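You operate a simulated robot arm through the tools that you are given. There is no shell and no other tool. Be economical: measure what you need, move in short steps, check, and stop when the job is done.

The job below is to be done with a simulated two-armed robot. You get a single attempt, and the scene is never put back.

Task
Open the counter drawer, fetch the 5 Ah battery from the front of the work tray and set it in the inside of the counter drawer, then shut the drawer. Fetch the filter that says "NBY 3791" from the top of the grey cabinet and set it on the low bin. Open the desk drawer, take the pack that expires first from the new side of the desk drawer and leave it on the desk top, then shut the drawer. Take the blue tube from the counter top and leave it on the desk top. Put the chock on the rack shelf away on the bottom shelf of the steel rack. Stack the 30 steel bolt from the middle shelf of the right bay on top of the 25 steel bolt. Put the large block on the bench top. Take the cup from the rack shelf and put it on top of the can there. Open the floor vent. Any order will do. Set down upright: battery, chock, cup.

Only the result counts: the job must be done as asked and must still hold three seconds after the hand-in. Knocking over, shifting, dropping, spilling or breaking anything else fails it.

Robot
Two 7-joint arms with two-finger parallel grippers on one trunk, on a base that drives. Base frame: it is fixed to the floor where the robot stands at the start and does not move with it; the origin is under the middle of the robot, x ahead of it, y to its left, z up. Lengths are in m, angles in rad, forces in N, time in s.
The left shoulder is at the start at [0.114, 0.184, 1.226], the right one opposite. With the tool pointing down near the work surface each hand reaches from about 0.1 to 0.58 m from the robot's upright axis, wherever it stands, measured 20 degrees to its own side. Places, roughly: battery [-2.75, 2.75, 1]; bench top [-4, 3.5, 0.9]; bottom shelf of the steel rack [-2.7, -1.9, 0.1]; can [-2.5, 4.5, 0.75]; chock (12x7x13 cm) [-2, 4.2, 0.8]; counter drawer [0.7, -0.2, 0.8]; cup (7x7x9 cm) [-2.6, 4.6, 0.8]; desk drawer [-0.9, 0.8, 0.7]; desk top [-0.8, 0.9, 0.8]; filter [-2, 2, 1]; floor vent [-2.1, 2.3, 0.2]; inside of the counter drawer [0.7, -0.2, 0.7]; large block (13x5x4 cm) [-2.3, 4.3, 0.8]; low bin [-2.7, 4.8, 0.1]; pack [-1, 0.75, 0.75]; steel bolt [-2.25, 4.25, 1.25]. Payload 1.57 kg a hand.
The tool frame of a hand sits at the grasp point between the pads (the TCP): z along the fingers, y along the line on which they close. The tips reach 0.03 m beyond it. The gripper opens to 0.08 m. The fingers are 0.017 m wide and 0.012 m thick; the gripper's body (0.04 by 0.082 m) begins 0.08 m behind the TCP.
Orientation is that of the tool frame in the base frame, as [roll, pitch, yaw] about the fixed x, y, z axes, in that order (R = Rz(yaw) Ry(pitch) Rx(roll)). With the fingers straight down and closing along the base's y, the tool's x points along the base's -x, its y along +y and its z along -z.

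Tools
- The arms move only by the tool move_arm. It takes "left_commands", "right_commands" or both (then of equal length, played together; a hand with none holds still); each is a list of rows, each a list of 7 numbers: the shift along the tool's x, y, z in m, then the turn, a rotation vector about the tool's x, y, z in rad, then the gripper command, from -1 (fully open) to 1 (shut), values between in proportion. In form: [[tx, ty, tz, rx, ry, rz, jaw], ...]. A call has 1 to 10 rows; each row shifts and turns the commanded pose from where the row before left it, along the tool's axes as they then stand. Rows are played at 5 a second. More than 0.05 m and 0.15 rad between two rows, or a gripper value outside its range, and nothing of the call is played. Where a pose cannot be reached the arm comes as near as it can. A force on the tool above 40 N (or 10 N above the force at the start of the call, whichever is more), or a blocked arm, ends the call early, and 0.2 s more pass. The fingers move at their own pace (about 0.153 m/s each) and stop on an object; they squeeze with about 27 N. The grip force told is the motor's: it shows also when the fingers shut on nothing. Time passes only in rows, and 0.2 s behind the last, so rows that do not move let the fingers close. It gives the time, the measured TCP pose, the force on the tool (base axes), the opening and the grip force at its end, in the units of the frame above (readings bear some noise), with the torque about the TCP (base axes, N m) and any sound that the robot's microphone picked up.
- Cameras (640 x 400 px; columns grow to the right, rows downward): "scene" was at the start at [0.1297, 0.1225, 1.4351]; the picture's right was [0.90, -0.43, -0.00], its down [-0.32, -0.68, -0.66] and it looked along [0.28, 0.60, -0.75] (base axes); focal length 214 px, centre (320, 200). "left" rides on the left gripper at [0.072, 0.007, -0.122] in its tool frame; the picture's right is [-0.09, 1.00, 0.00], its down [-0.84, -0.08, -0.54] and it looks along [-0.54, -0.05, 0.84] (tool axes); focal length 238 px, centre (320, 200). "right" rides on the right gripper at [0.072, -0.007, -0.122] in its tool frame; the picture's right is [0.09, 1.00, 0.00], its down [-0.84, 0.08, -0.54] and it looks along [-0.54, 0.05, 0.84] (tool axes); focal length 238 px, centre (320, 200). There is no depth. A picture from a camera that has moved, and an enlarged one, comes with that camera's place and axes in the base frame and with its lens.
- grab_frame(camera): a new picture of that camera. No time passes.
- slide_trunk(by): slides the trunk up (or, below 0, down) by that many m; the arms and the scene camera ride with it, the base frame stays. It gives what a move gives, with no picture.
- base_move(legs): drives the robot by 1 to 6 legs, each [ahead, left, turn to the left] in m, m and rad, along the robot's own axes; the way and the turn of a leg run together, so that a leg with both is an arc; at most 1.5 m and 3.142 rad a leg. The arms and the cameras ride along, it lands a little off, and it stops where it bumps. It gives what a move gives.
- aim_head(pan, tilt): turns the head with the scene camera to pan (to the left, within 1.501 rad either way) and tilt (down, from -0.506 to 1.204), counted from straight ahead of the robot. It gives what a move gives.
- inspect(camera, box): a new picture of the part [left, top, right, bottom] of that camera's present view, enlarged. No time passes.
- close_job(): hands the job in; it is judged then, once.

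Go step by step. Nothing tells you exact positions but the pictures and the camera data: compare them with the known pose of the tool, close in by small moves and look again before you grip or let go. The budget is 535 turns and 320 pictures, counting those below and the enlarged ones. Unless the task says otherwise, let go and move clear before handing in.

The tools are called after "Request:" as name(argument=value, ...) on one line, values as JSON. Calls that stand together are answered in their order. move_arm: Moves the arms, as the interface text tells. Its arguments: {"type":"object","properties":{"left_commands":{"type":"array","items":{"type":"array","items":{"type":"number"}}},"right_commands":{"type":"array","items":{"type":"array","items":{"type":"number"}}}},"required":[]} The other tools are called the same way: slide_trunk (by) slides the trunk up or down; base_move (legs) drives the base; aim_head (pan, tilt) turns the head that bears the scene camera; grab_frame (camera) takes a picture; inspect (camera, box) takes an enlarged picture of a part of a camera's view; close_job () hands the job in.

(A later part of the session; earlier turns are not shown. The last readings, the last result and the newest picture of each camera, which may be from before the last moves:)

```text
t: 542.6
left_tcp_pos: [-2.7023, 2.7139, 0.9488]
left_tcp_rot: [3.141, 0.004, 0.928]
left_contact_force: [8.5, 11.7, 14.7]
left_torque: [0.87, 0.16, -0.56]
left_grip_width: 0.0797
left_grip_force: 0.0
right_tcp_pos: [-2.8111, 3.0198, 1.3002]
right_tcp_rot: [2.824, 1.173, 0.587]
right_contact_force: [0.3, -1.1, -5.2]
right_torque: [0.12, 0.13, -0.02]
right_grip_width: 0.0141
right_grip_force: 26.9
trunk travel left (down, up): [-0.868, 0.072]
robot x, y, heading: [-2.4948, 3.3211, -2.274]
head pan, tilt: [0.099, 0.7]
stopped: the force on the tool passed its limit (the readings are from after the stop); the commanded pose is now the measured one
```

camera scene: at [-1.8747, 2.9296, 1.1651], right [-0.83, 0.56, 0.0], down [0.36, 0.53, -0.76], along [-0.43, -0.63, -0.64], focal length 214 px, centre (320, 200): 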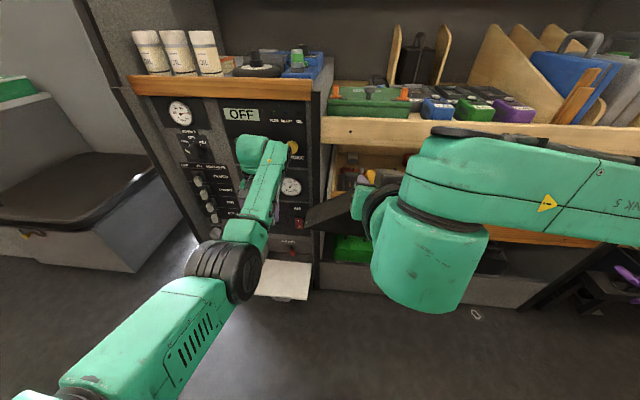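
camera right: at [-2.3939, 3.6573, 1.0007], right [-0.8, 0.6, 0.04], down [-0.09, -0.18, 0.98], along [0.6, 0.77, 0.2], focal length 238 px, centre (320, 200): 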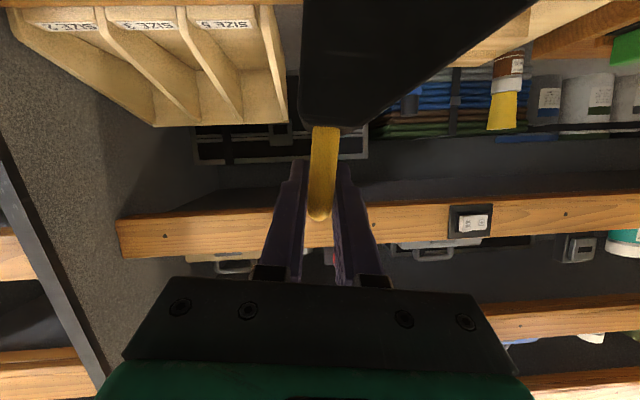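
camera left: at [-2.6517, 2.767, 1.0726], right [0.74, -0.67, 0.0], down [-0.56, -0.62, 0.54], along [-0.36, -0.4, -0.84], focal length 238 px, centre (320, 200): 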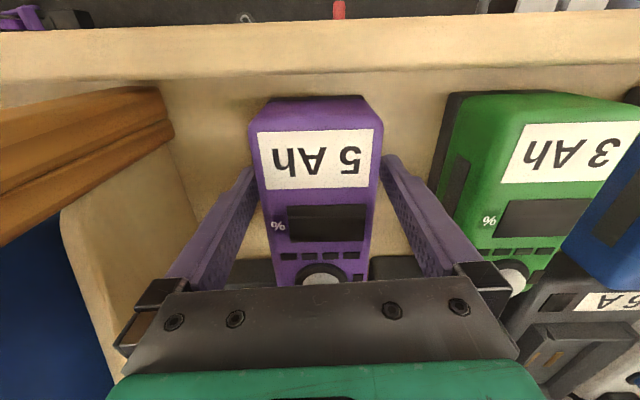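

The contact normal looks like the sloped tray floor: the fingertips are already down beside the battery. Raise 4 mm and close.

Request:
slide_trunk(by=0.006)

Request:
move_arm(left_commands=[[0, 0, 0, 0, 0, 0, -0.7], [0, 0, 0, 0, 0, 0, 1], [0, 0, 0, 0, 0, 0, 1], [0, 0, 0, 0, 0, 0, 1]])

Request:
grab_frame(camera="left")

```text
t: 543.2
left_tcp_pos: [-2.7037, 2.7107, 0.9553]
left_tcp_rot: [3.141, 0.006, 0.93]
left_contact_force: [0.3, -0.2, 0.2]
left_torque: [0.01, -0.04, -0.02]
left_grip_width: 0.0801
left_grip_force: 0.0
right_tcp_pos: [-2.814, 3.0168, 1.3061]
right_tcp_rot: [2.825, 1.173, 0.586]
right_contact_force: [0.4, 1.3, -4.6]
right_torque: [0.16, 0.1, 0.0]
right_grip_width: 0.0139
right_grip_force: 27.3
trunk travel left (down, up): [-0.874, 0.066]
robot x, y, heading: [-2.4922, 3.3165, -2.273]
head pan, tilt: [0.099, 0.7]
```

```text
t: 544.2
left_tcp_pos: [-2.7047, 2.7101, 0.9548]
left_tcp_rot: [3.139, 0.005, 0.93]
left_contact_force: [0.0, -0.5, 1.1]
left_torque: [0.27, -0.17, -0.07]
left_grip_width: 0.0589
left_grip_force: 26.8
right_tcp_pos: [-2.813, 3.0163, 1.306]
right_tcp_rot: [2.827, 1.173, 0.588]
right_contact_force: [-0.2, -0.3, -5.1]
right_torque: [0.11, 0.11, 0.01]
right_grip_width: 0.0139
right_grip_force: 27.3
trunk travel left (down, up): [-0.874, 0.066]
robot x, y, heading: [-2.4952, 3.3227, -2.269]
head pan, tilt: [0.099, 0.7]
```

```text
47 pictures are left
camera left: at [-2.6557, 2.7638, 1.0763], right [0.74, -0.67, 0.0], down [-0.56, -0.62, 0.55], along [-0.36, -0.41, -0.84], focal length 238 px, centre (320, 200)
```

left: 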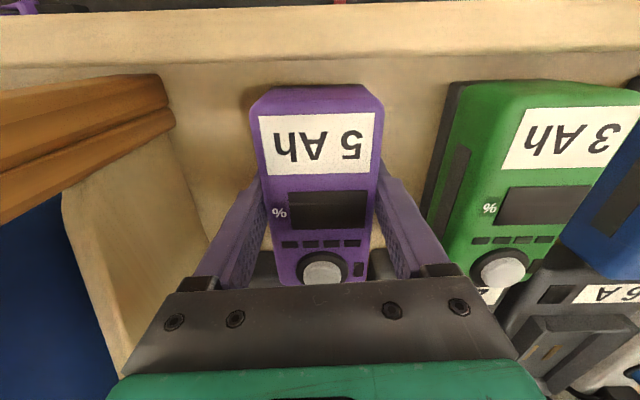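

Battery gripped (5.9 cm). Lift with the trunk, then the arm.

Request:
slide_trunk(by=0.06)

Request:
move_arm(left_commands=[[0, 0, -0.03, 0, 0, 0, 1], [0, 0, -0.03, 0, 0, 0, 1], [0.02, 0, -0.02, 0, 0, 0, 1]])

Request:
grab_frame(camera="left")

```text
t: 545.2
left_tcp_pos: [-2.7045, 2.71, 1.0126]
left_tcp_rot: [3.14, 0.004, 0.93]
left_contact_force: [0.6, 1.3, -5.3]
left_torque: [0.01, 0.01, -0.03]
left_grip_width: 0.0584
left_grip_force: 27.3
right_tcp_pos: [-2.8143, 3.0156, 1.3656]
right_tcp_rot: [2.827, 1.171, 0.589]
right_contact_force: [-0.3, 0.1, -5.4]
right_torque: [0.13, 0.11, 0.0]
right_grip_width: 0.0139
right_grip_force: 27.0
trunk travel left (down, up): [-0.934, 0.006]
robot x, y, heading: [-2.4963, 3.3209, -2.275]
head pan, tilt: [0.099, 0.7]
```

```text
t: 546.0
left_tcp_pos: [-2.6904, 2.7245, 1.0951]
left_tcp_rot: [3.14, 0.006, 0.933]
left_contact_force: [0.6, 0.3, -3.9]
left_torque: [0.01, 0.01, 0.0]
left_grip_width: 0.058
left_grip_force: 27.1
right_tcp_pos: [-2.8121, 3.0157, 1.365]
right_tcp_rot: [2.826, 1.172, 0.588]
right_contact_force: [0.5, -0.3, -4.6]
right_torque: [0.11, 0.09, -0.04]
right_grip_width: 0.014
right_grip_force: 26.9
trunk travel left (down, up): [-0.934, 0.006]
robot x, y, heading: [-2.4928, 3.3202, -2.274]
head pan, tilt: [0.099, 0.7]
```

```text
46 pictures are left
camera left: at [-2.6421, 2.7784, 1.2172], right [0.74, -0.67, 0.0], down [-0.56, -0.62, 0.55], along [-0.36, -0.41, -0.84], focal length 238 px, centre (320, 200)
```

left: 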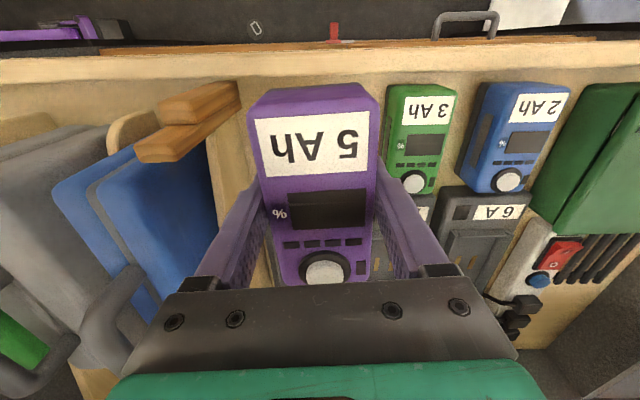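

Battery is held upright. Back off, turn to face back down the aisle in small steps, and check both grips.

Request:
base_move(legs=[[-0.12, 0, 0], [0, 0, 0.5], [0, 0, 0.5], [0, 0, 0.57]])

Request:
aim_head(pan=0.0, tilt=0.6)

Request:
grab_frame(camera="scene")

```text
t: 551.6
left_tcp_pos: [-1.8223, 3.2066, 1.0942]
left_tcp_rot: [3.141, 0.002, 2.486]
left_contact_force: [-0.2, -0.3, -4.3]
left_torque: [-0.01, 0.01, 0.0]
left_grip_width: 0.0577
left_grip_force: 26.7
right_tcp_pos: [-2.1144, 3.0891, 1.3656]
right_tcp_rot: [2.827, 1.172, 2.144]
right_contact_force: [-0.5, -0.2, -4.7]
right_torque: [-0.07, 0.1, 0.02]
right_grip_width: 0.0139
right_grip_force: 26.7
trunk travel left (down, up): [-0.934, 0.006]
robot x, y, heading: [-2.4173, 3.4141, -0.718]
head pan, tilt: [0.099, 0.7]
```

```text
t: 552.3
left_tcp_pos: [-1.8226, 3.2063, 1.0942]
left_tcp_rot: [3.139, 0.004, 2.486]
left_contact_force: [0.2, 0.6, -4.6]
left_torque: [0.05, 0.04, 0.01]
left_grip_width: 0.0581
left_grip_force: 27.3
right_tcp_pos: [-2.1157, 3.0893, 1.364]
right_tcp_rot: [2.828, 1.171, 2.143]
right_contact_force: [0.3, 0.1, -5.4]
right_torque: [-0.15, 0.15, -0.01]
right_grip_width: 0.0139
right_grip_force: 26.8
trunk travel left (down, up): [-0.934, 0.006]
robot x, y, heading: [-2.4153, 3.4131, -0.714]
head pan, tilt: [0.0, 0.6]
```

```text
45 pictures are left
camera scene: at [-2.3069, 3.3218, 1.5896], right [-0.66, -0.76, 0.0], down [-0.43, 0.37, -0.82], along [0.62, -0.54, -0.57], focal length 214 px, centre (320, 200)
```

scene: 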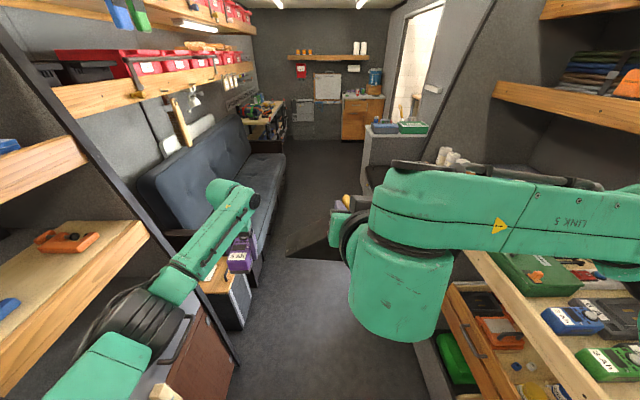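

Both held. Drive back up the aisle, centred.

Request:
base_move(legs=[[0, -0.05, 0.02], [1.3, 0, 0]])

Request:
base_move(legs=[[0, 0, 0.0], [1.3, 0, 0]])

Request:
grab_frame(camera="scene")

```text
t: 559.4
left_tcp_pos: [-0.8536, 2.3496, 1.0932]
left_tcp_rot: [-3.141, 0.004, 2.508]
left_contact_force: [0.8, 0.5, -4.0]
left_torque: [0.02, 0.0, 0.0]
left_grip_width: 0.0579
left_grip_force: 26.7
right_tcp_pos: [-1.1425, 2.2247, 1.3661]
right_tcp_rot: [2.826, 1.175, 2.166]
right_contact_force: [0.0, 0.1, -4.4]
right_torque: [-0.1, 0.15, 0.01]
right_grip_width: 0.0141
right_grip_force: 27.6
trunk travel left (down, up): [-0.934, 0.006]
robot x, y, heading: [-1.4492, 2.5468, -0.691]
head pan, tilt: [0.0, 0.6]
```

```text
t: 566.2
left_tcp_pos: [0.1455, 1.52, 1.0941]
left_tcp_rot: [3.141, 0.002, 2.51]
left_contact_force: [-0.6, -0.5, -3.7]
left_torque: [0.07, 0.04, -0.05]
left_grip_width: 0.0579
left_grip_force: 27.0
right_tcp_pos: [-0.1441, 1.3956, 1.365]
right_tcp_rot: [2.829, 1.172, 2.169]
right_contact_force: [1.4, 0.3, -5.2]
right_torque: [-0.13, 0.14, 0.01]
right_grip_width: 0.014
right_grip_force: 27.0
trunk travel left (down, up): [-0.934, 0.006]
robot x, y, heading: [-0.453, 1.717, -0.69]
head pan, tilt: [0.0, 0.6]
```

```text
44 pictures are left
camera scene: at [-0.3423, 1.6246, 1.5897], right [-0.64, -0.77, 0.0], down [-0.44, 0.36, -0.82], along [0.63, -0.53, -0.57], focal length 214 px, centre (320, 200)
```

scene: 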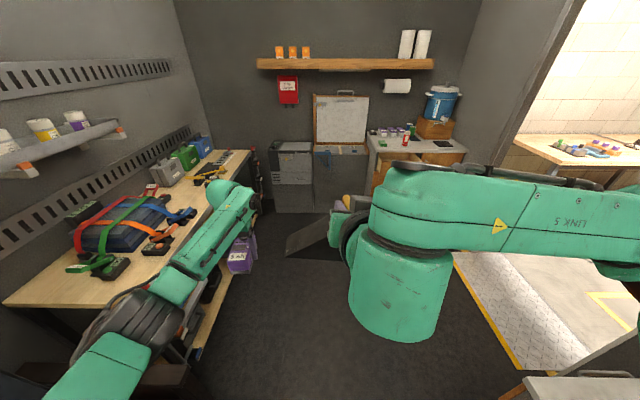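

Head for the counter: forward, then right, then up to the open drawer, checking on the way.

Request:
base_move(legs=[[0.9, 0, 0], [0, -0.84, 0]])

Request:
aim_head(pan=0.2, tilt=0.8)

Request:
grab_frame(camera="scene")

```text
t: 575.0
left_tcp_pos: [0.269, 0.2893, 1.0945]
left_tcp_rot: [3.142, 0.003, 2.502]
left_contact_force: [0.6, 0.0, -4.9]
left_torque: [0.01, -0.01, -0.02]
left_grip_width: 0.0577
left_grip_force: 26.8
right_tcp_pos: [-0.0216, 0.1673, 1.3648]
right_tcp_rot: [2.832, 1.172, 2.163]
right_contact_force: [-0.2, -0.3, -4.5]
right_torque: [-0.11, 0.14, 0.0]
right_grip_width: 0.0139
right_grip_force: 27.5
trunk travel left (down, up): [-0.934, 0.006]
robot x, y, heading: [-0.3301, 0.4852, -0.702]
head pan, tilt: [0.0, 0.6]
```

```text
t: 575.8
left_tcp_pos: [0.2674, 0.2891, 1.0941]
left_tcp_rot: [3.14, 0.004, 2.501]
left_contact_force: [0.1, 0.8, -4.7]
left_torque: [0.03, 0.04, -0.05]
left_grip_width: 0.058
left_grip_force: 27.6
right_tcp_pos: [-0.023, 0.1666, 1.3638]
right_tcp_rot: [2.83, 1.172, 2.16]
right_contact_force: [0.0, -0.5, -5.6]
right_torque: [-0.12, 0.16, -0.02]
right_grip_width: 0.014
right_grip_force: 27.3
trunk travel left (down, up): [-0.934, 0.006]
robot x, y, heading: [-0.3304, 0.4869, -0.702]
head pan, tilt: [0.201, 0.799]
```

```text
43 pictures are left
camera scene: at [-0.2148, 0.4147, 1.5728], right [-0.48, -0.88, 0.0], down [-0.63, 0.35, -0.7], along [0.61, -0.34, -0.72], focal length 214 px, centre (320, 200)
```

scene: 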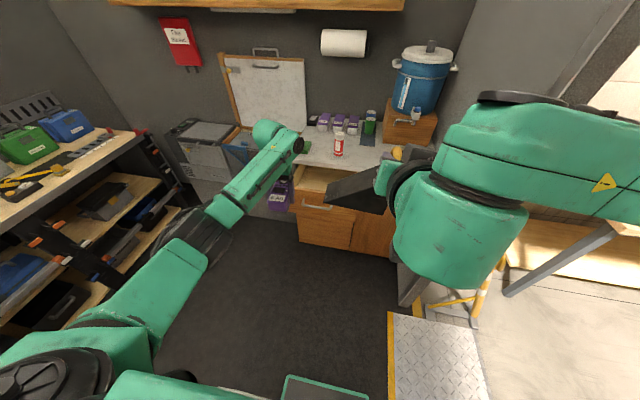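

Request:
base_move(legs=[[0.345, -0.02, 0.01]])

Request:
grab_frame(camera="left")

```text
t: 578.0
left_tcp_pos: [0.5191, 0.0575, 1.095]
left_tcp_rot: [3.141, 0.006, 2.508]
left_contact_force: [0.5, -1.0, -3.6]
left_torque: [-0.05, 0.01, 0.02]
left_grip_width: 0.0579
left_grip_force: 27.2
right_tcp_pos: [0.2278, -0.0656, 1.3664]
right_tcp_rot: [2.828, 1.174, 2.166]
right_contact_force: [0.0, -0.1, -4.7]
right_torque: [-0.11, 0.16, 0.01]
right_grip_width: 0.0138
right_grip_force: 27.0
trunk travel left (down, up): [-0.934, 0.006]
robot x, y, heading: [-0.0762, 0.2515, -0.692]
head pan, tilt: [0.201, 0.799]
```

```text
42 pictures are left
camera left: at [0.4638, 0.1052, 1.2176], right [0.66, 0.75, 0.0], down [0.63, -0.56, 0.55], along [0.41, -0.36, -0.84], focal length 238 px, centre (320, 200)
```

left: 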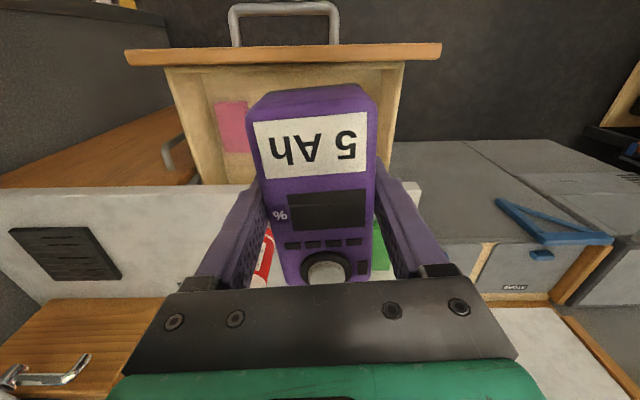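

The battery is over the open drawer's left/middle part. Move 2 cm forward and lower with the trunk.

Request:
base_move(legs=[[0.02, 0, 0]])

Request:
slide_trunk(by=-0.22)

Request:
grab_frame(camera="left")

```text
t: 578.8
left_tcp_pos: [0.5328, 0.0459, 1.0969]
left_tcp_rot: [-3.141, 0.006, 2.509]
left_contact_force: [-0.4, 0.9, -4.6]
left_torque: [0.03, 0.03, 0.0]
left_grip_width: 0.0578
left_grip_force: 27.4
right_tcp_pos: [0.2408, -0.0782, 1.3671]
right_tcp_rot: [2.825, 1.175, 2.166]
right_contact_force: [-0.9, 0.4, -5.8]
right_torque: [-0.14, 0.13, 0.01]
right_grip_width: 0.0139
right_grip_force: 27.0
trunk travel left (down, up): [-0.934, 0.006]
robot x, y, heading: [-0.0615, 0.2366, -0.695]
head pan, tilt: [0.201, 0.799]
```

```text
t: 581.1
left_tcp_pos: [0.5354, 0.0437, 0.8745]
left_tcp_rot: [3.14, 0.003, 2.509]
left_contact_force: [1.1, 0.3, -4.3]
left_torque: [0.02, 0.02, 0.01]
left_grip_width: 0.058
left_grip_force: 27.2
right_tcp_pos: [0.2453, -0.0807, 1.1458]
right_tcp_rot: [2.829, 1.171, 2.17]
right_contact_force: [0.5, -0.7, -5.2]
right_torque: [-0.11, 0.09, 0.0]
right_grip_width: 0.0138
right_grip_force: 27.0
trunk travel left (down, up): [-0.714, 0.226]
robot x, y, heading: [-0.0639, 0.2404, -0.696]
head pan, tilt: [0.201, 0.799]
```

```text
41 pictures are left
camera left: at [0.4803, 0.0909, 0.9964], right [0.66, 0.75, 0.0], down [0.63, -0.56, 0.54], along [0.41, -0.36, -0.84], focal length 238 px, centre (320, 200)
```

left: 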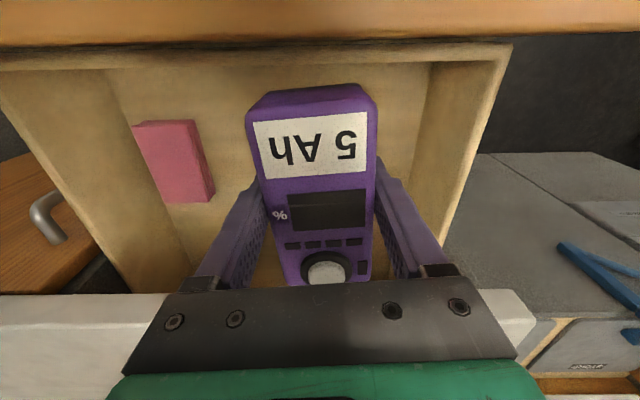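

Battery is inside the drawer outline, clear of the walls. Lower slowly until it touches the drawer floor.

Request:
slide_trunk(by=-0.045)

Request:
slide_trunk(by=-0.02)

Request:
slide_trunk(by=-0.02)

```text
t: 582.0
left_tcp_pos: [0.5348, 0.0444, 0.8294]
left_tcp_rot: [3.139, 0.004, 2.509]
left_contact_force: [-0.3, -0.6, -4.7]
left_torque: [0.01, 0.03, 0.01]
left_grip_width: 0.0578
left_grip_force: 27.2
right_tcp_pos: [0.2439, -0.0803, 1.0996]
right_tcp_rot: [2.827, 1.171, 2.17]
right_contact_force: [-0.2, 0.6, -5.0]
right_torque: [-0.14, 0.12, -0.02]
right_grip_width: 0.0139
right_grip_force: 26.4
trunk travel left (down, up): [-0.669, 0.271]
robot x, y, heading: [-0.0592, 0.2364, -0.691]
head pan, tilt: [0.201, 0.799]
```

```text
t: 582.7
left_tcp_pos: [0.5344, 0.0429, 0.8075]
left_tcp_rot: [3.14, 0.005, 2.508]
left_contact_force: [-0.6, -0.4, -4.2]
left_torque: [0.01, 0.0, 0.0]
left_grip_width: 0.0578
left_grip_force: 27.2
right_tcp_pos: [0.2439, -0.0798, 1.0802]
right_tcp_rot: [2.829, 1.171, 2.17]
right_contact_force: [-0.1, -0.3, -4.8]
right_torque: [-0.1, 0.15, -0.04]
right_grip_width: 0.0138
right_grip_force: 27.3
trunk travel left (down, up): [-0.649, 0.291]
robot x, y, heading: [-0.0669, 0.2389, -0.691]
head pan, tilt: [0.201, 0.799]
```

```text
t: 583.4
left_tcp_pos: [0.5348, 0.0438, 0.7892]
left_tcp_rot: [3.141, 0.002, 2.507]
left_contact_force: [0.2, -0.7, -5.0]
left_torque: [-0.01, -0.01, -0.01]
left_grip_width: 0.0578
left_grip_force: 26.5
right_tcp_pos: [0.2447, -0.0801, 1.0593]
right_tcp_rot: [2.828, 1.17, 2.169]
right_contact_force: [-0.7, -1.0, -4.6]
right_torque: [-0.13, 0.13, 0.04]
right_grip_width: 0.0138
right_grip_force: 26.9
trunk travel left (down, up): [-0.629, 0.311]
robot x, y, heading: [-0.0597, 0.2366, -0.692]
head pan, tilt: [0.201, 0.799]
```

Request:
slide_trunk(by=-0.015)

Request:
slide_trunk(by=-0.012)

Request:
grab_frame(camera="left")

```text
t: 584.0
left_tcp_pos: [0.535, 0.0438, 0.7734]
left_tcp_rot: [3.138, 0.002, 2.508]
left_contact_force: [-0.4, 0.5, -4.1]
left_torque: [-0.04, -0.03, 0.02]
left_grip_width: 0.0578
left_grip_force: 27.0
right_tcp_pos: [0.2454, -0.0804, 1.0457]
right_tcp_rot: [2.831, 1.172, 2.168]
right_contact_force: [0.7, -0.8, -5.0]
right_torque: [-0.09, 0.16, 0.0]
right_grip_width: 0.0141
right_grip_force: 27.0
trunk travel left (down, up): [-0.614, 0.326]
robot x, y, heading: [-0.0636, 0.2383, -0.697]
head pan, tilt: [0.201, 0.799]
```

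```text
t: 584.6
left_tcp_pos: [0.5352, 0.0438, 0.763]
left_tcp_rot: [3.141, 0.005, 2.507]
left_contact_force: [0.5, 0.1, -4.5]
left_torque: [-0.01, 0.03, -0.01]
left_grip_width: 0.0579
left_grip_force: 26.7
right_tcp_pos: [0.2452, -0.08, 1.0333]
right_tcp_rot: [2.83, 1.171, 2.169]
right_contact_force: [-0.9, 0.0, -5.0]
right_torque: [-0.13, 0.13, -0.01]
right_grip_width: 0.014
right_grip_force: 27.4
trunk travel left (down, up): [-0.602, 0.338]
robot x, y, heading: [-0.0603, 0.237, -0.692]
head pan, tilt: [0.201, 0.799]
```

```text
40 pictures are left
camera left: at [0.4801, 0.0911, 0.8843], right [0.66, 0.75, 0.0], down [0.63, -0.56, 0.54], along [0.41, -0.36, -0.84], focal length 238 px, centre (320, 200)
```

left: 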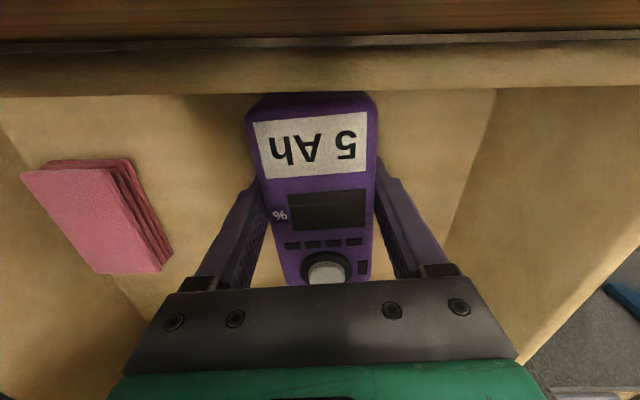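

Request:
slide_trunk(by=-0.015)

Request:
slide_trunk(by=-0.012)

Request:
slide_trunk(by=-0.01)

```text
t: 585.2
left_tcp_pos: [0.533, 0.0455, 0.7515]
left_tcp_rot: [3.141, 0.008, 2.511]
left_contact_force: [2.4, 2.9, 18.1]
left_torque: [0.21, 1.48, -0.28]
left_grip_width: 0.058
left_grip_force: 27.1
right_tcp_pos: [0.2429, -0.078, 1.0199]
right_tcp_rot: [2.826, 1.175, 2.166]
right_contact_force: [-0.5, 0.3, -4.6]
right_torque: [-0.09, 0.1, 0.03]
right_grip_width: 0.0137
right_grip_force: 27.5
trunk travel left (down, up): [-0.587, 0.353]
robot x, y, heading: [-0.0612, 0.2357, -0.695]
head pan, tilt: [0.201, 0.799]
```

```text
t: 585.6
left_tcp_pos: [0.535, 0.045, 0.7508]
left_tcp_rot: [3.141, 0.011, 2.51]
left_contact_force: [-0.4, -0.3, 18.3]
left_torque: [0.95, 1.61, -0.05]
left_grip_width: 0.0581
left_grip_force: 27.5
right_tcp_pos: [0.2419, -0.0797, 1.015]
right_tcp_rot: [2.83, 1.172, 2.172]
right_contact_force: [0.1, 0.8, -4.4]
right_torque: [-0.1, 0.18, -0.01]
right_grip_width: 0.014
right_grip_force: 27.0
trunk travel left (down, up): [-0.584, 0.356]
robot x, y, heading: [-0.06, 0.2349, -0.7]
head pan, tilt: [0.201, 0.799]
stopped: the force on the tool passed its limit (the readings are from after the stop); the commanded pose is now the measured one
```

```text
t: 586.0
left_tcp_pos: [0.5361, 0.0428, 0.7524]
left_tcp_rot: [3.14, 0.022, 2.506]
left_contact_force: [-1.2, -0.7, 20.4]
left_torque: [1.3, 1.69, 0.1]
left_grip_width: 0.058
left_grip_force: 27.1
right_tcp_pos: [0.2425, -0.0793, 1.0104]
right_tcp_rot: [2.829, 1.168, 2.17]
right_contact_force: [0.7, -0.9, -5.1]
right_torque: [-0.15, 0.1, -0.01]
right_grip_width: 0.0139
right_grip_force: 26.5
trunk travel left (down, up): [-0.58, 0.36]
robot x, y, heading: [-0.059, 0.2335, -0.695]
head pan, tilt: [0.201, 0.799]
stopped: the force on the tool passed its limit (the readings are from after the stop); the commanded pose is now the measured one
```

The hand camera meets the drawer front rail. Raise, turn the hand 90° (camera sideways), and lower again.

Request:
slide_trunk(by=0.16)

Request:
move_arm(left_commands=[[0, 0, 0, 0, 0, -0.14, 1], [0, 0, 0, 0, 0, -0.15, 1], [0, 0, 0, 0, 0, -0.15, 1], [0, 0, 0, 0, 0, -0.15, 1], [0, 0, 0, 0, 0, -0.15, 1], [0, 0, 0, 0, 0, -0.15, 1], [0, 0, 0, 0, 0, -0.15, 1], [0, 0, 0, 0, 0, -0.15, 1], [0, 0, 0, 0, 0, -0.15, 1], [0, 0, 0, 0, 0, -0.15, 1]])

Request:
grab_frame(camera="left")

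```text
t: 587.8
left_tcp_pos: [0.538, 0.0424, 0.9083]
left_tcp_rot: [3.138, 0.014, 2.509]
left_contact_force: [-0.4, 1.2, -4.5]
left_torque: [0.0, 0.04, -0.04]
left_grip_width: 0.0579
left_grip_force: 27.0
right_tcp_pos: [0.2456, -0.0796, 1.1707]
right_tcp_rot: [2.831, 1.168, 2.172]
right_contact_force: [1.0, 0.1, -4.9]
right_torque: [-0.1, 0.13, 0.0]
right_grip_width: 0.0142
right_grip_force: 26.9
trunk travel left (down, up): [-0.74, 0.2]
robot x, y, heading: [-0.0653, 0.2384, -0.689]
head pan, tilt: [0.201, 0.799]
```

```text
t: 590.0
left_tcp_pos: [0.5381, 0.0425, 0.9083]
left_tcp_rot: [-3.128, 0.003, -2.284]
left_contact_force: [0.3, 0.0, -5.4]
left_torque: [-0.05, 0.05, 0.05]
left_grip_width: 0.0579
left_grip_force: 26.9
right_tcp_pos: [0.2448, -0.0804, 1.1692]
right_tcp_rot: [2.832, 1.17, 2.171]
right_contact_force: [0.4, -0.1, -4.2]
right_torque: [-0.14, 0.14, 0.0]
right_grip_width: 0.0136
right_grip_force: 26.9
trunk travel left (down, up): [-0.74, 0.2]
robot x, y, heading: [-0.0587, 0.2344, -0.693]
head pan, tilt: [0.201, 0.799]
```

```text
39 pictures are left
camera left: at [0.4836, -0.0073, 1.03], right [-0.69, 0.72, -0.01], down [0.6, 0.59, 0.55], along [0.4, 0.37, -0.84], focal length 238 px, centre (320, 200)
```

left: 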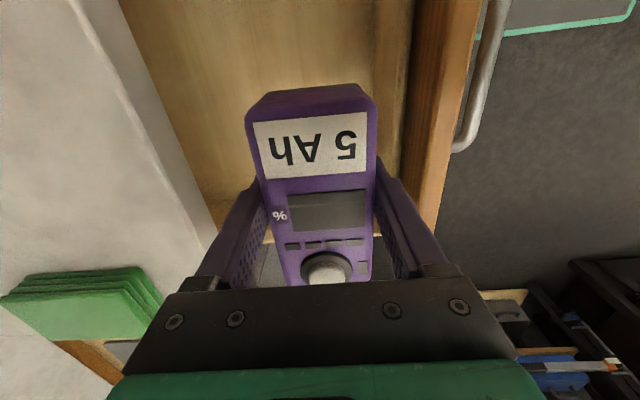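

Now the sides have room; shift 5.5 cm to the right (drawer's middle) and lower.

Request:
move_arm(left_commands=[[0.028, 0, 0, 0, 0, 0, 1], [0.027, 0, 0, 0, 0, 0, 1]])

Request:
slide_trunk(by=-0.1)

Request:
grab_frame(camera="left")

```text
t: 590.6
left_tcp_pos: [0.5012, 0.0003, 0.9072]
left_tcp_rot: [-3.13, 0.004, -2.286]
left_contact_force: [-0.8, 0.4, -4.5]
left_torque: [0.0, -0.03, -0.01]
left_grip_width: 0.0579
left_grip_force: 26.7
right_tcp_pos: [0.2444, -0.0817, 1.1701]
right_tcp_rot: [2.829, 1.169, 2.169]
right_contact_force: [0.1, -0.2, -5.2]
right_torque: [-0.11, 0.15, 0.02]
right_grip_width: 0.0141
right_grip_force: 26.9
trunk travel left (down, up): [-0.74, 0.2]
robot x, y, heading: [-0.0651, 0.2344, -0.693]
head pan, tilt: [0.201, 0.799]
```

```text
t: 591.9
left_tcp_pos: [0.5029, 0.0015, 0.8066]
left_tcp_rot: [-3.125, 0.004, -2.287]
left_contact_force: [-0.6, -0.4, -4.5]
left_torque: [-0.01, -0.03, -0.02]
left_grip_width: 0.058
left_grip_force: 27.1
right_tcp_pos: [0.2439, -0.0795, 1.07]
right_tcp_rot: [2.831, 1.169, 2.174]
right_contact_force: [0.1, -0.6, -5.3]
right_torque: [-0.1, 0.11, 0.04]
right_grip_width: 0.0141
right_grip_force: 26.9
trunk travel left (down, up): [-0.64, 0.3]
robot x, y, heading: [-0.0616, 0.2357, -0.689]
head pan, tilt: [0.201, 0.799]
```

```text
38 pictures are left
camera left: at [0.4483, -0.0484, 0.9295], right [-0.69, 0.72, -0.01], down [0.6, 0.59, 0.55], along [0.4, 0.37, -0.84], focal length 238 px, centre (320, 200)
```

left: 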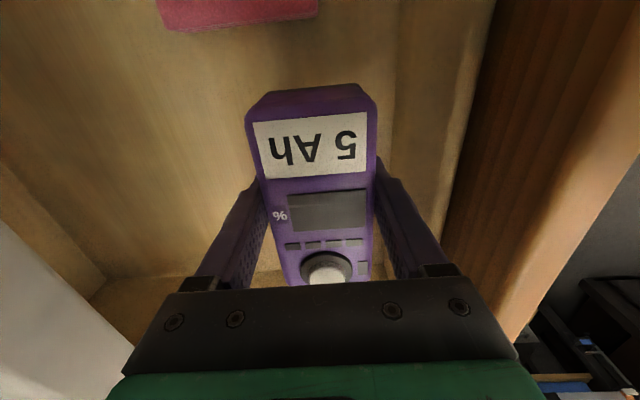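

Good. Raise the chock hand a bit for clearance, then lower the battery to contact.

Request:
move_arm(right_commands=[[-0.033, 0, -0.013, 0, 0, 0, 1], [-0.033, 0, -0.013, 0, 0, 0, 1], [-0.03, 0, -0.012, 0, 0, 0, 1]])

Request:
slide_trunk(by=-0.05)

Request:
slide_trunk(by=-0.02)

Request:
slide_trunk(by=-0.02)

```text
t: 592.7
left_tcp_pos: [0.5015, 0.0012, 0.8076]
left_tcp_rot: [-3.128, 0.002, -2.286]
left_contact_force: [0.2, -0.1, -4.0]
left_torque: [-0.02, 0.01, 0.0]
left_grip_width: 0.0583
left_grip_force: 27.4
right_tcp_pos: [0.2378, -0.0905, 1.173]
right_tcp_rot: [2.833, 1.169, 2.174]
right_contact_force: [0.2, 0.8, -3.8]
right_torque: [-0.11, 0.13, 0.04]
right_grip_width: 0.0139
right_grip_force: 26.6
trunk travel left (down, up): [-0.64, 0.3]
robot x, y, heading: [-0.0651, 0.2355, -0.694]
head pan, tilt: [0.201, 0.799]
```

```text
t: 593.6
left_tcp_pos: [0.5018, 0.0014, 0.7571]
left_tcp_rot: [-3.126, 0.005, -2.287]
left_contact_force: [0.1, 0.2, -4.3]
left_torque: [0.0, 0.0, 0.04]
left_grip_width: 0.0579
left_grip_force: 27.5
right_tcp_pos: [0.2376, -0.0908, 1.124]
right_tcp_rot: [2.83, 1.169, 2.171]
right_contact_force: [-0.5, 0.2, -5.2]
right_torque: [-0.12, 0.15, -0.02]
right_grip_width: 0.0139
right_grip_force: 26.5
trunk travel left (down, up): [-0.59, 0.35]
robot x, y, heading: [-0.0625, 0.2389, -0.695]
head pan, tilt: [0.201, 0.799]
```

```text
t: 594.4
left_tcp_pos: [0.504, 0.0002, 0.7475]
left_tcp_rot: [-3.111, 0.009, -2.286]
left_contact_force: [-0.7, -1.0, 24.3]
left_torque: [0.43, 1.01, -0.05]
left_grip_width: 0.0577
left_grip_force: 27.3
right_tcp_pos: [0.2355, -0.0899, 1.1035]
right_tcp_rot: [2.829, 1.169, 2.172]
right_contact_force: [0.6, -0.1, -5.6]
right_torque: [-0.11, 0.13, -0.02]
right_grip_width: 0.014
right_grip_force: 27.0
trunk travel left (down, up): [-0.57, 0.37]
robot x, y, heading: [-0.0604, 0.236, -0.691]
head pan, tilt: [0.201, 0.799]
stopped: the force on the tool passed its limit (the readings are from after the stop); the commanded pose is now the measured one
```

```text
t: 594.8
left_tcp_pos: [0.5053, -0.001, 0.7484]
left_tcp_rot: [-3.096, 0.009, -2.287]
left_contact_force: [-2.3, -3.2, 21.2]
left_torque: [0.56, 0.94, 0.11]
left_grip_width: 0.0579
left_grip_force: 27.7
right_tcp_pos: [0.2355, -0.0901, 1.0977]
right_tcp_rot: [2.834, 1.166, 2.175]
right_contact_force: [0.6, -0.2, -4.1]
right_torque: [-0.1, 0.14, -0.04]
right_grip_width: 0.0138
right_grip_force: 27.0
trunk travel left (down, up): [-0.566, 0.374]
robot x, y, heading: [-0.0601, 0.2404, -0.689]
head pan, tilt: [0.201, 0.799]
stopped: the force on the tool passed its limit (the readings are from after the stop); the commanded pose is now the measured one
```

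That's the drawer floor (consistent height both times). Ease up 3 mm, release, and rise.

Request:
slide_trunk(by=0.005)

Request:
move_arm(left_commands=[[0, 0, 0, 0, 0, 0, 0.0], [0, 0, 0, 0, 0, 0, -0.6], [0, 0, 0, 0, 0, 0, -1], [0, 0, 0, 0, 0, 0, -1]])

Request:
slide_trunk(by=0.15)

Request:
grab_frame(camera="left")

```text
t: 595.3
left_tcp_pos: [0.506, -0.0024, 0.7476]
left_tcp_rot: [-3.107, 0.007, -2.288]
left_contact_force: [-2.5, -1.5, -1.9]
left_torque: [0.02, 0.22, 0.12]
left_grip_width: 0.0581
left_grip_force: 27.5
right_tcp_pos: [0.2376, -0.0917, 1.1034]
right_tcp_rot: [2.831, 1.167, 2.173]
right_contact_force: [-0.3, -0.3, -5.1]
right_torque: [-0.12, 0.11, 0.03]
right_grip_width: 0.0139
right_grip_force: 27.5
trunk travel left (down, up): [-0.571, 0.369]
robot x, y, heading: [-0.0585, 0.2378, -0.693]
head pan, tilt: [0.201, 0.799]
```

```text
t: 596.3
left_tcp_pos: [0.506, 0.0, 0.7489]
left_tcp_rot: [-3.102, 0.006, -2.287]
left_contact_force: [0.5, 0.9, 0.1]
left_torque: [-0.03, 0.01, -0.03]
left_grip_width: 0.0801
left_grip_force: 0.0
right_tcp_pos: [0.2358, -0.0901, 1.1036]
right_tcp_rot: [2.833, 1.17, 2.174]
right_contact_force: [-0.5, -0.5, -4.2]
right_torque: [-0.1, 0.11, 0.02]
right_grip_width: 0.0139
right_grip_force: 26.6
trunk travel left (down, up): [-0.571, 0.369]
robot x, y, heading: [-0.0607, 0.2402, -0.692]
head pan, tilt: [0.201, 0.799]
```

```text
t: 598.0
left_tcp_pos: [0.5052, -0.0005, 0.8993]
left_tcp_rot: [-3.104, 0.006, -2.287]
left_contact_force: [-0.4, -1.2, 0.0]
left_torque: [0.02, -0.02, 0.03]
left_grip_width: 0.08
left_grip_force: 0.1
right_tcp_pos: [0.2379, -0.0903, 1.254]
right_tcp_rot: [2.832, 1.17, 2.176]
right_contact_force: [0.2, -0.3, -5.3]
right_torque: [-0.09, 0.1, -0.05]
right_grip_width: 0.0136
right_grip_force: 27.1
trunk travel left (down, up): [-0.721, 0.219]
robot x, y, heading: [-0.0606, 0.2358, -0.694]
head pan, tilt: [0.201, 0.799]
```

```text
37 pictures are left
camera left: at [0.4496, -0.0495, 1.0204], right [-0.69, 0.72, -0.04], down [0.59, 0.59, 0.55], along [0.42, 0.36, -0.83], focal length 238 px, centre (320, 200)
```

left: 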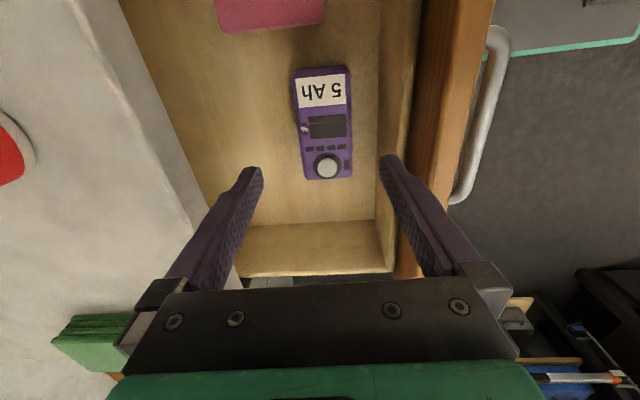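

Battery is in the drawer. Close the fist, back off, lower in front of the handle, and push the drawer shut with the base.

Request:
base_move(legs=[[-0.24, 0, 0]])

Request:
move_arm(left_commands=[[0, 0, 0, 0, 0, 0, 1], [0, 0, 0, 0, 0, 0, 1], [0, 0, 0, 0, 0, 0, 1]])

Request:
slide_trunk(by=-0.09)

Request:
base_move(legs=[[0.2, 0, 0]])

Request:
grab_frame(camera="scene")

```text
t: 599.8
left_tcp_pos: [0.3222, 0.1522, 0.8973]
left_tcp_rot: [-3.105, 0.006, -2.282]
left_contact_force: [-0.6, 0.3, -0.6]
left_torque: [0.02, 0.01, -0.01]
left_grip_width: 0.08
left_grip_force: 0.0
right_tcp_pos: [0.0549, 0.0627, 1.2525]
right_tcp_rot: [2.835, 1.167, 2.176]
right_contact_force: [0.4, 0.2, -5.8]
right_torque: [-0.09, 0.12, 0.01]
right_grip_width: 0.0136
right_grip_force: 27.3
trunk travel left (down, up): [-0.721, 0.219]
robot x, y, heading: [-0.245, 0.388, -0.689]
head pan, tilt: [0.201, 0.799]
```

```text
t: 600.6
left_tcp_pos: [0.322, 0.1543, 0.9008]
left_tcp_rot: [-3.103, 0.008, -2.282]
left_contact_force: [0.7, -0.7, 0.0]
left_torque: [-0.02, 0.01, -0.01]
left_grip_width: 0.0
left_grip_force: 21.5
right_tcp_pos: [0.054, 0.0636, 1.2526]
right_tcp_rot: [2.834, 1.167, 2.177]
right_contact_force: [-0.7, 0.2, -4.9]
right_torque: [-0.05, 0.11, -0.02]
right_grip_width: 0.0139
right_grip_force: 27.1
trunk travel left (down, up): [-0.721, 0.219]
robot x, y, heading: [-0.2469, 0.3871, -0.692]
head pan, tilt: [0.201, 0.799]
```

```text
t: 601.9
left_tcp_pos: [0.322, 0.1539, 0.8092]
left_tcp_rot: [-3.103, 0.007, -2.283]
left_contact_force: [-0.9, 0.1, 0.3]
left_torque: [0.01, 0.01, 0.0]
left_grip_width: 0.0
left_grip_force: 21.0
right_tcp_pos: [0.0538, 0.0631, 1.1635]
right_tcp_rot: [2.832, 1.17, 2.177]
right_contact_force: [0.6, 0.1, -5.1]
right_torque: [-0.14, 0.13, 0.0]
right_grip_width: 0.0139
right_grip_force: 27.3
trunk travel left (down, up): [-0.631, 0.309]
robot x, y, heading: [-0.2456, 0.3873, -0.686]
head pan, tilt: [0.201, 0.799]
```

```text
t: 603.4
left_tcp_pos: [0.4735, 0.0282, 0.8081]
left_tcp_rot: [-3.105, 0.007, -2.282]
left_contact_force: [0.5, 0.9, -0.7]
left_torque: [0.0, 0.02, -0.05]
left_grip_width: 0.0
left_grip_force: 21.2
right_tcp_pos: [0.2048, -0.0624, 1.1642]
right_tcp_rot: [2.833, 1.17, 2.179]
right_contact_force: [-0.1, 0.0, -5.5]
right_torque: [-0.07, 0.08, -0.01]
right_grip_width: 0.014
right_grip_force: 27.4
trunk travel left (down, up): [-0.631, 0.309]
robot x, y, heading: [-0.0956, 0.2665, -0.689]
head pan, tilt: [0.201, 0.799]
```

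```text
36 pictures are left
camera scene: at [0.0177, 0.1949, 1.2696], right [-0.47, -0.88, 0.0], down [-0.63, 0.34, -0.7], along [0.62, -0.33, -0.72], focal length 214 px, centre (320, 200)
```

scene: 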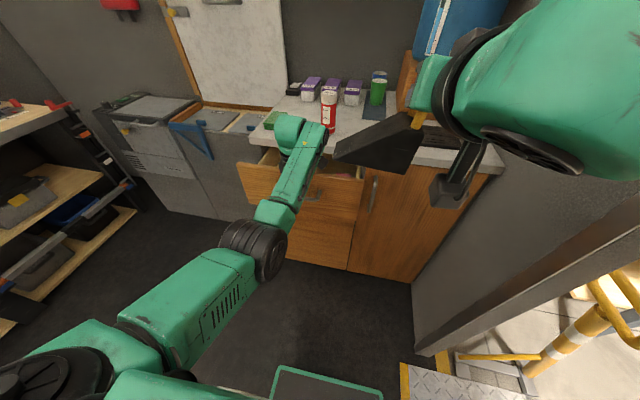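

The drawer is partly closed. To finish without the hand hitting the counter edge, back off, tilt the fingers forward, and push again.

Request:
base_move(legs=[[-0.12, 0, 0]])

Request:
move_arm(left_commands=[[0, 0, 0, 0.15, 0, 0, 1], [0, 0, 0, 0.15, 0, 0, 1], [0, 0, 0, 0.15, 0, 0, 1], [0, 0, 0, 0.15, 0, 0, 1], [0, 0, 0, 0.15, 0, 0, 1], [0, 0, 0, 0.15, 0, 0, 1]])

Request:
grab_frame(camera="left")

```text
t: 604.7
left_tcp_pos: [0.3817, 0.1069, 0.8079]
left_tcp_rot: [-3.105, 0.007, -2.282]
left_contact_force: [-0.2, 0.5, 0.0]
left_torque: [-0.03, -0.02, 0.04]
left_grip_width: 0.0
left_grip_force: 21.4
right_tcp_pos: [0.115, 0.0134, 1.1631]
right_tcp_rot: [2.834, 1.167, 2.182]
right_contact_force: [-0.8, -0.5, -4.6]
right_torque: [-0.11, 0.13, 0.0]
right_grip_width: 0.0137
right_grip_force: 26.3
trunk travel left (down, up): [-0.631, 0.309]
robot x, y, heading: [-0.1892, 0.3406, -0.687]
head pan, tilt: [0.201, 0.799]
```

```text
t: 605.5
left_tcp_pos: [0.3755, 0.109, 0.8097]
left_tcp_rot: [-2.663, 0.014, -2.279]
left_contact_force: [-1.2, -0.6, 30.2]
left_torque: [6.74, 7.96, 0.26]
left_grip_width: 0.0001
left_grip_force: 20.4
right_tcp_pos: [0.1093, 0.0158, 1.1641]
right_tcp_rot: [2.835, 1.168, 2.18]
right_contact_force: [-1.8, -0.4, -5.3]
right_torque: [-0.11, 0.13, 0.01]
right_grip_width: 0.0138
right_grip_force: 27.1
trunk travel left (down, up): [-0.631, 0.309]
robot x, y, heading: [-0.1879, 0.3385, -0.686]
head pan, tilt: [0.201, 0.799]
stopped in row 4 (left hand): the force on the tool passed its limit (the readings are from after the stop); the commanded pose is now the measured one
```

```text
35 pictures are left
camera left: at [0.2807, 0.0944, 0.9147], right [-0.61, 0.65, -0.46], down [0.4, 0.75, 0.53], along [0.69, 0.14, -0.72], focal length 238 px, centre (320, 200)
```

left: 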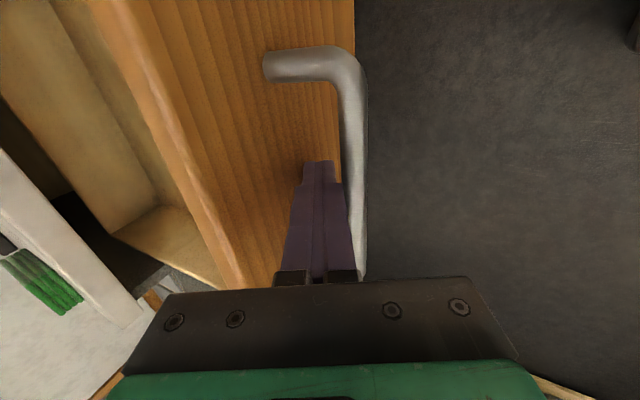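

The fingers slipped behind the handle bar and dragged the drawer. Untilt, lift out of the loop, and re-approach.

Request:
move_arm(left_commands=[[0, 0, 0, -0.15, 0, 0, 1], [0, 0, 0, -0.15, 0, 0, 1], [0, 0, 0, -0.14, 0, 0, 1]])

Request:
slide_trunk(by=0.12)

Request:
grab_frame(camera="left")

```text
t: 606.4
left_tcp_pos: [0.3791, 0.1096, 0.8063]
left_tcp_rot: [-3.099, 0.009, -2.28]
left_contact_force: [0.2, -0.3, 0.6]
left_torque: [0.02, -0.02, 0.02]
left_grip_width: 0.0
left_grip_force: 21.7
right_tcp_pos: [0.1134, 0.0149, 1.1627]
right_tcp_rot: [2.836, 1.168, 2.181]
right_contact_force: [0.1, 0.2, -5.5]
right_torque: [-0.13, 0.15, -0.03]
right_grip_width: 0.014
right_grip_force: 27.2
trunk travel left (down, up): [-0.631, 0.309]
robot x, y, heading: [-0.188, 0.337, -0.687]
head pan, tilt: [0.201, 0.799]
```

```text
t: 607.9
left_tcp_pos: [0.3785, 0.1077, 0.9277]
left_tcp_rot: [-3.098, 0.01, -2.281]
left_contact_force: [-0.5, 0.3, 0.6]
left_torque: [0.01, -0.01, -0.01]
left_grip_width: 0.0
left_grip_force: 21.7
right_tcp_pos: [0.1138, 0.0151, 1.2819]
right_tcp_rot: [2.837, 1.168, 2.183]
right_contact_force: [-0.7, -0.5, -4.9]
right_torque: [-0.16, 0.1, -0.06]
right_grip_width: 0.014
right_grip_force: 27.3
trunk travel left (down, up): [-0.751, 0.189]
robot x, y, heading: [-0.1896, 0.3397, -0.694]
head pan, tilt: [0.201, 0.799]
```

```text
34 pictures are left
camera left: at [0.3219, 0.06, 1.0487], right [-0.69, 0.72, -0.04], down [0.58, 0.6, 0.55], along [0.42, 0.36, -0.83], focal length 238 px, centre (320, 200)
```

left: 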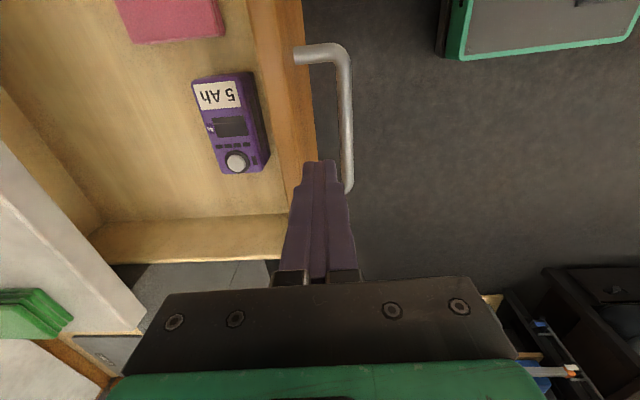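

Now back off fully, tilt the fingers forward left of the handle, lower, and push the panel.

Request:
base_move(legs=[[-0.14, 0, 0]])

Request:
move_arm(left_commands=[[-0.03, 0, 0, 0, 0, 0, 1], [0, 0, 0, 0.15, 0, 0, 1], [0, 0, 0, 0.15, 0, 0, 1], [0, 0, 0, 0.15, 0, 0, 1], [0, 0, 0, 0.15, 0, 0, 1], [0, 0, 0, 0.15, 0, 0, 1], [0, 0, 0, 0.15, 0, 0, 1]])

Request:
slide_trunk(by=-0.13)

Request:
grab_frame(camera="left")

```text
t: 609.2
left_tcp_pos: [0.2727, 0.1958, 0.9262]
left_tcp_rot: [-3.099, 0.01, -2.278]
left_contact_force: [-0.1, 0.3, 0.1]
left_torque: [0.0, 0.03, -0.04]
left_grip_width: 0.0001
left_grip_force: 20.8
right_tcp_pos: [0.0074, 0.1016, 1.2819]
right_tcp_rot: [2.838, 1.166, 2.183]
right_contact_force: [1.0, 0.4, -4.8]
right_torque: [-0.12, 0.1, -0.01]
right_grip_width: 0.0139
right_grip_force: 27.4
trunk travel left (down, up): [-0.751, 0.189]
robot x, y, heading: [-0.2966, 0.4287, -0.687]
head pan, tilt: [0.201, 0.799]
```

```text
t: 610.7
left_tcp_pos: [0.3425, 0.2614, 0.9729]
left_tcp_rot: [-2.226, 0.142, -2.205]
left_contact_force: [-0.3, -0.5, -0.4]
left_torque: [0.03, 0.01, -0.03]
left_grip_width: 0.0
left_grip_force: 21.2
right_tcp_pos: [0.0052, 0.1037, 1.2817]
right_tcp_rot: [2.839, 1.164, 2.185]
right_contact_force: [0.0, 0.4, -3.9]
right_torque: [-0.12, 0.1, 0.03]
right_grip_width: 0.014
right_grip_force: 27.1
trunk travel left (down, up): [-0.751, 0.189]
robot x, y, heading: [-0.2927, 0.4275, -0.688]
head pan, tilt: [0.201, 0.799]
stopped in row 7 (left hand): the arm was blocked; the commanded pose is now the measured one
```

```text
t: 612.3
left_tcp_pos: [0.3424, 0.2615, 0.8427]
left_tcp_rot: [-2.226, 0.14, -2.208]
left_contact_force: [0.1, -0.3, -0.6]
left_torque: [0.02, -0.01, 0.0]
left_grip_width: 0.0
left_grip_force: 21.6
right_tcp_pos: [0.0048, 0.1039, 1.1532]
right_tcp_rot: [2.836, 1.167, 2.183]
right_contact_force: [1.0, -0.1, -5.2]
right_torque: [-0.06, 0.12, -0.04]
right_grip_width: 0.0137
right_grip_force: 26.1
trunk travel left (down, up): [-0.621, 0.319]
robot x, y, heading: [-0.296, 0.4304, -0.692]
head pan, tilt: [0.201, 0.799]
```

```text
33 pictures are left
camera left: at [0.2133, 0.2558, 0.9011], right [-0.37, 0.52, -0.77], down [0.15, 0.85, 0.5], along [0.92, 0.07, -0.39], focal length 238 px, centre (320, 200)
```

left: 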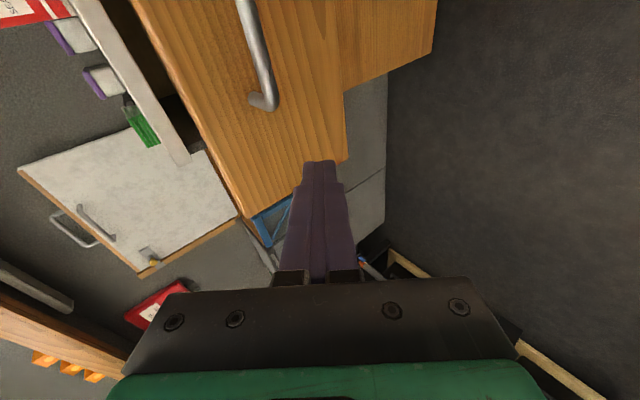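

The fingers point just left of the handle end, at panel height. Push forward.

Request:
base_move(legs=[[0.0, 0.012, 0], [0.25, 0, 0]])

Request:
grab_frame(camera="left")

```text
t: 614.5
left_tcp_pos: [0.5435, 0.1074, 0.8417]
left_tcp_rot: [-2.223, 0.143, -2.21]
left_contact_force: [-1.0, 0.4, 0.0]
left_torque: [-0.03, 0.03, -0.03]
left_grip_width: 0.0
left_grip_force: 21.4
right_tcp_pos: [0.2056, -0.0484, 1.1525]
right_tcp_rot: [2.836, 1.168, 2.178]
right_contact_force: [0.2, 0.2, -5.2]
right_torque: [-0.12, 0.1, 0.0]
right_grip_width: 0.0139
right_grip_force: 26.5
trunk travel left (down, up): [-0.621, 0.319]
robot x, y, heading: [-0.0889, 0.2778, -0.693]
head pan, tilt: [0.201, 0.799]
```

```text
32 pictures are left
camera left: at [0.4139, 0.1024, 0.9008], right [-0.37, 0.52, -0.77], down [0.16, 0.85, 0.5], along [0.92, 0.06, -0.39], focal length 238 px, centre (320, 200)
```

left: 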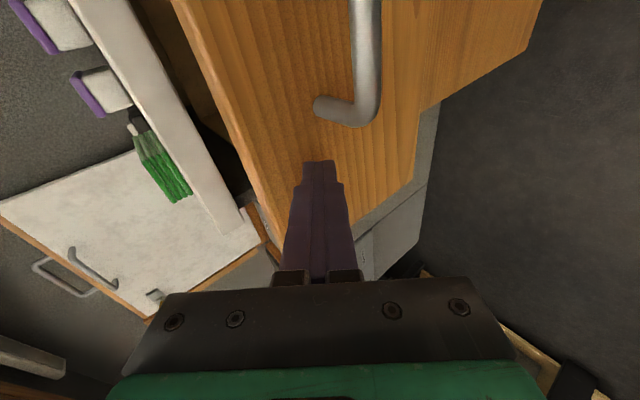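

Pushing well. Continue until it stops.

Request:
base_move(legs=[[0.09, 0, 0]])

Request:
base_move(legs=[[0.05, 0, 0]])

Request:
grab_frame(camera="left")

```text
t: 615.6
left_tcp_pos: [0.6138, 0.0487, 0.8416]
left_tcp_rot: [-2.224, 0.141, -2.211]
left_contact_force: [-0.8, -0.5, 0.1]
left_torque: [-0.01, -0.03, -0.01]
left_grip_width: 0.0
left_grip_force: 21.3
right_tcp_pos: [0.2756, -0.1066, 1.1521]
right_tcp_rot: [2.837, 1.168, 2.179]
right_contact_force: [-0.2, 0.0, -4.7]
right_torque: [-0.11, 0.13, 0.0]
right_grip_width: 0.0139
right_grip_force: 27.4
trunk travel left (down, up): [-0.621, 0.319]
robot x, y, heading: [-0.0251, 0.2179, -0.696]
head pan, tilt: [0.201, 0.799]
```

```text
t: 616.4
left_tcp_pos: [0.6271, 0.0395, 0.8469]
left_tcp_rot: [-2.233, 0.145, -2.208]
left_contact_force: [-20.0, 11.3, 7.3]
left_torque: [-0.04, 0.08, -0.2]
left_grip_width: 0.0002
left_grip_force: 21.2
right_tcp_pos: [0.2899, -0.1202, 1.1527]
right_tcp_rot: [2.841, 1.167, 2.182]
right_contact_force: [0.8, -0.3, -5.1]
right_torque: [-0.13, 0.11, 0.01]
right_grip_width: 0.0139
right_grip_force: 26.5
trunk travel left (down, up): [-0.621, 0.319]
robot x, y, heading: [-0.0024, 0.2041, -0.69]
head pan, tilt: [0.201, 0.799]
stopped in leg 1: the force on the tool passed its limit (the readings are from after the stop); the commanded pose is now the measured one
```

```text
31 pictures are left
camera left: at [0.4976, 0.0334, 0.9057], right [-0.37, 0.53, -0.76], down [0.15, 0.84, 0.51], along [0.92, 0.07, -0.39], focal length 238 px, centre (320, 200)
```

left: 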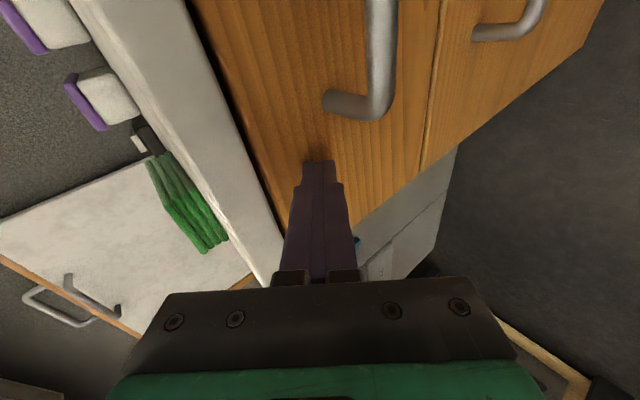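

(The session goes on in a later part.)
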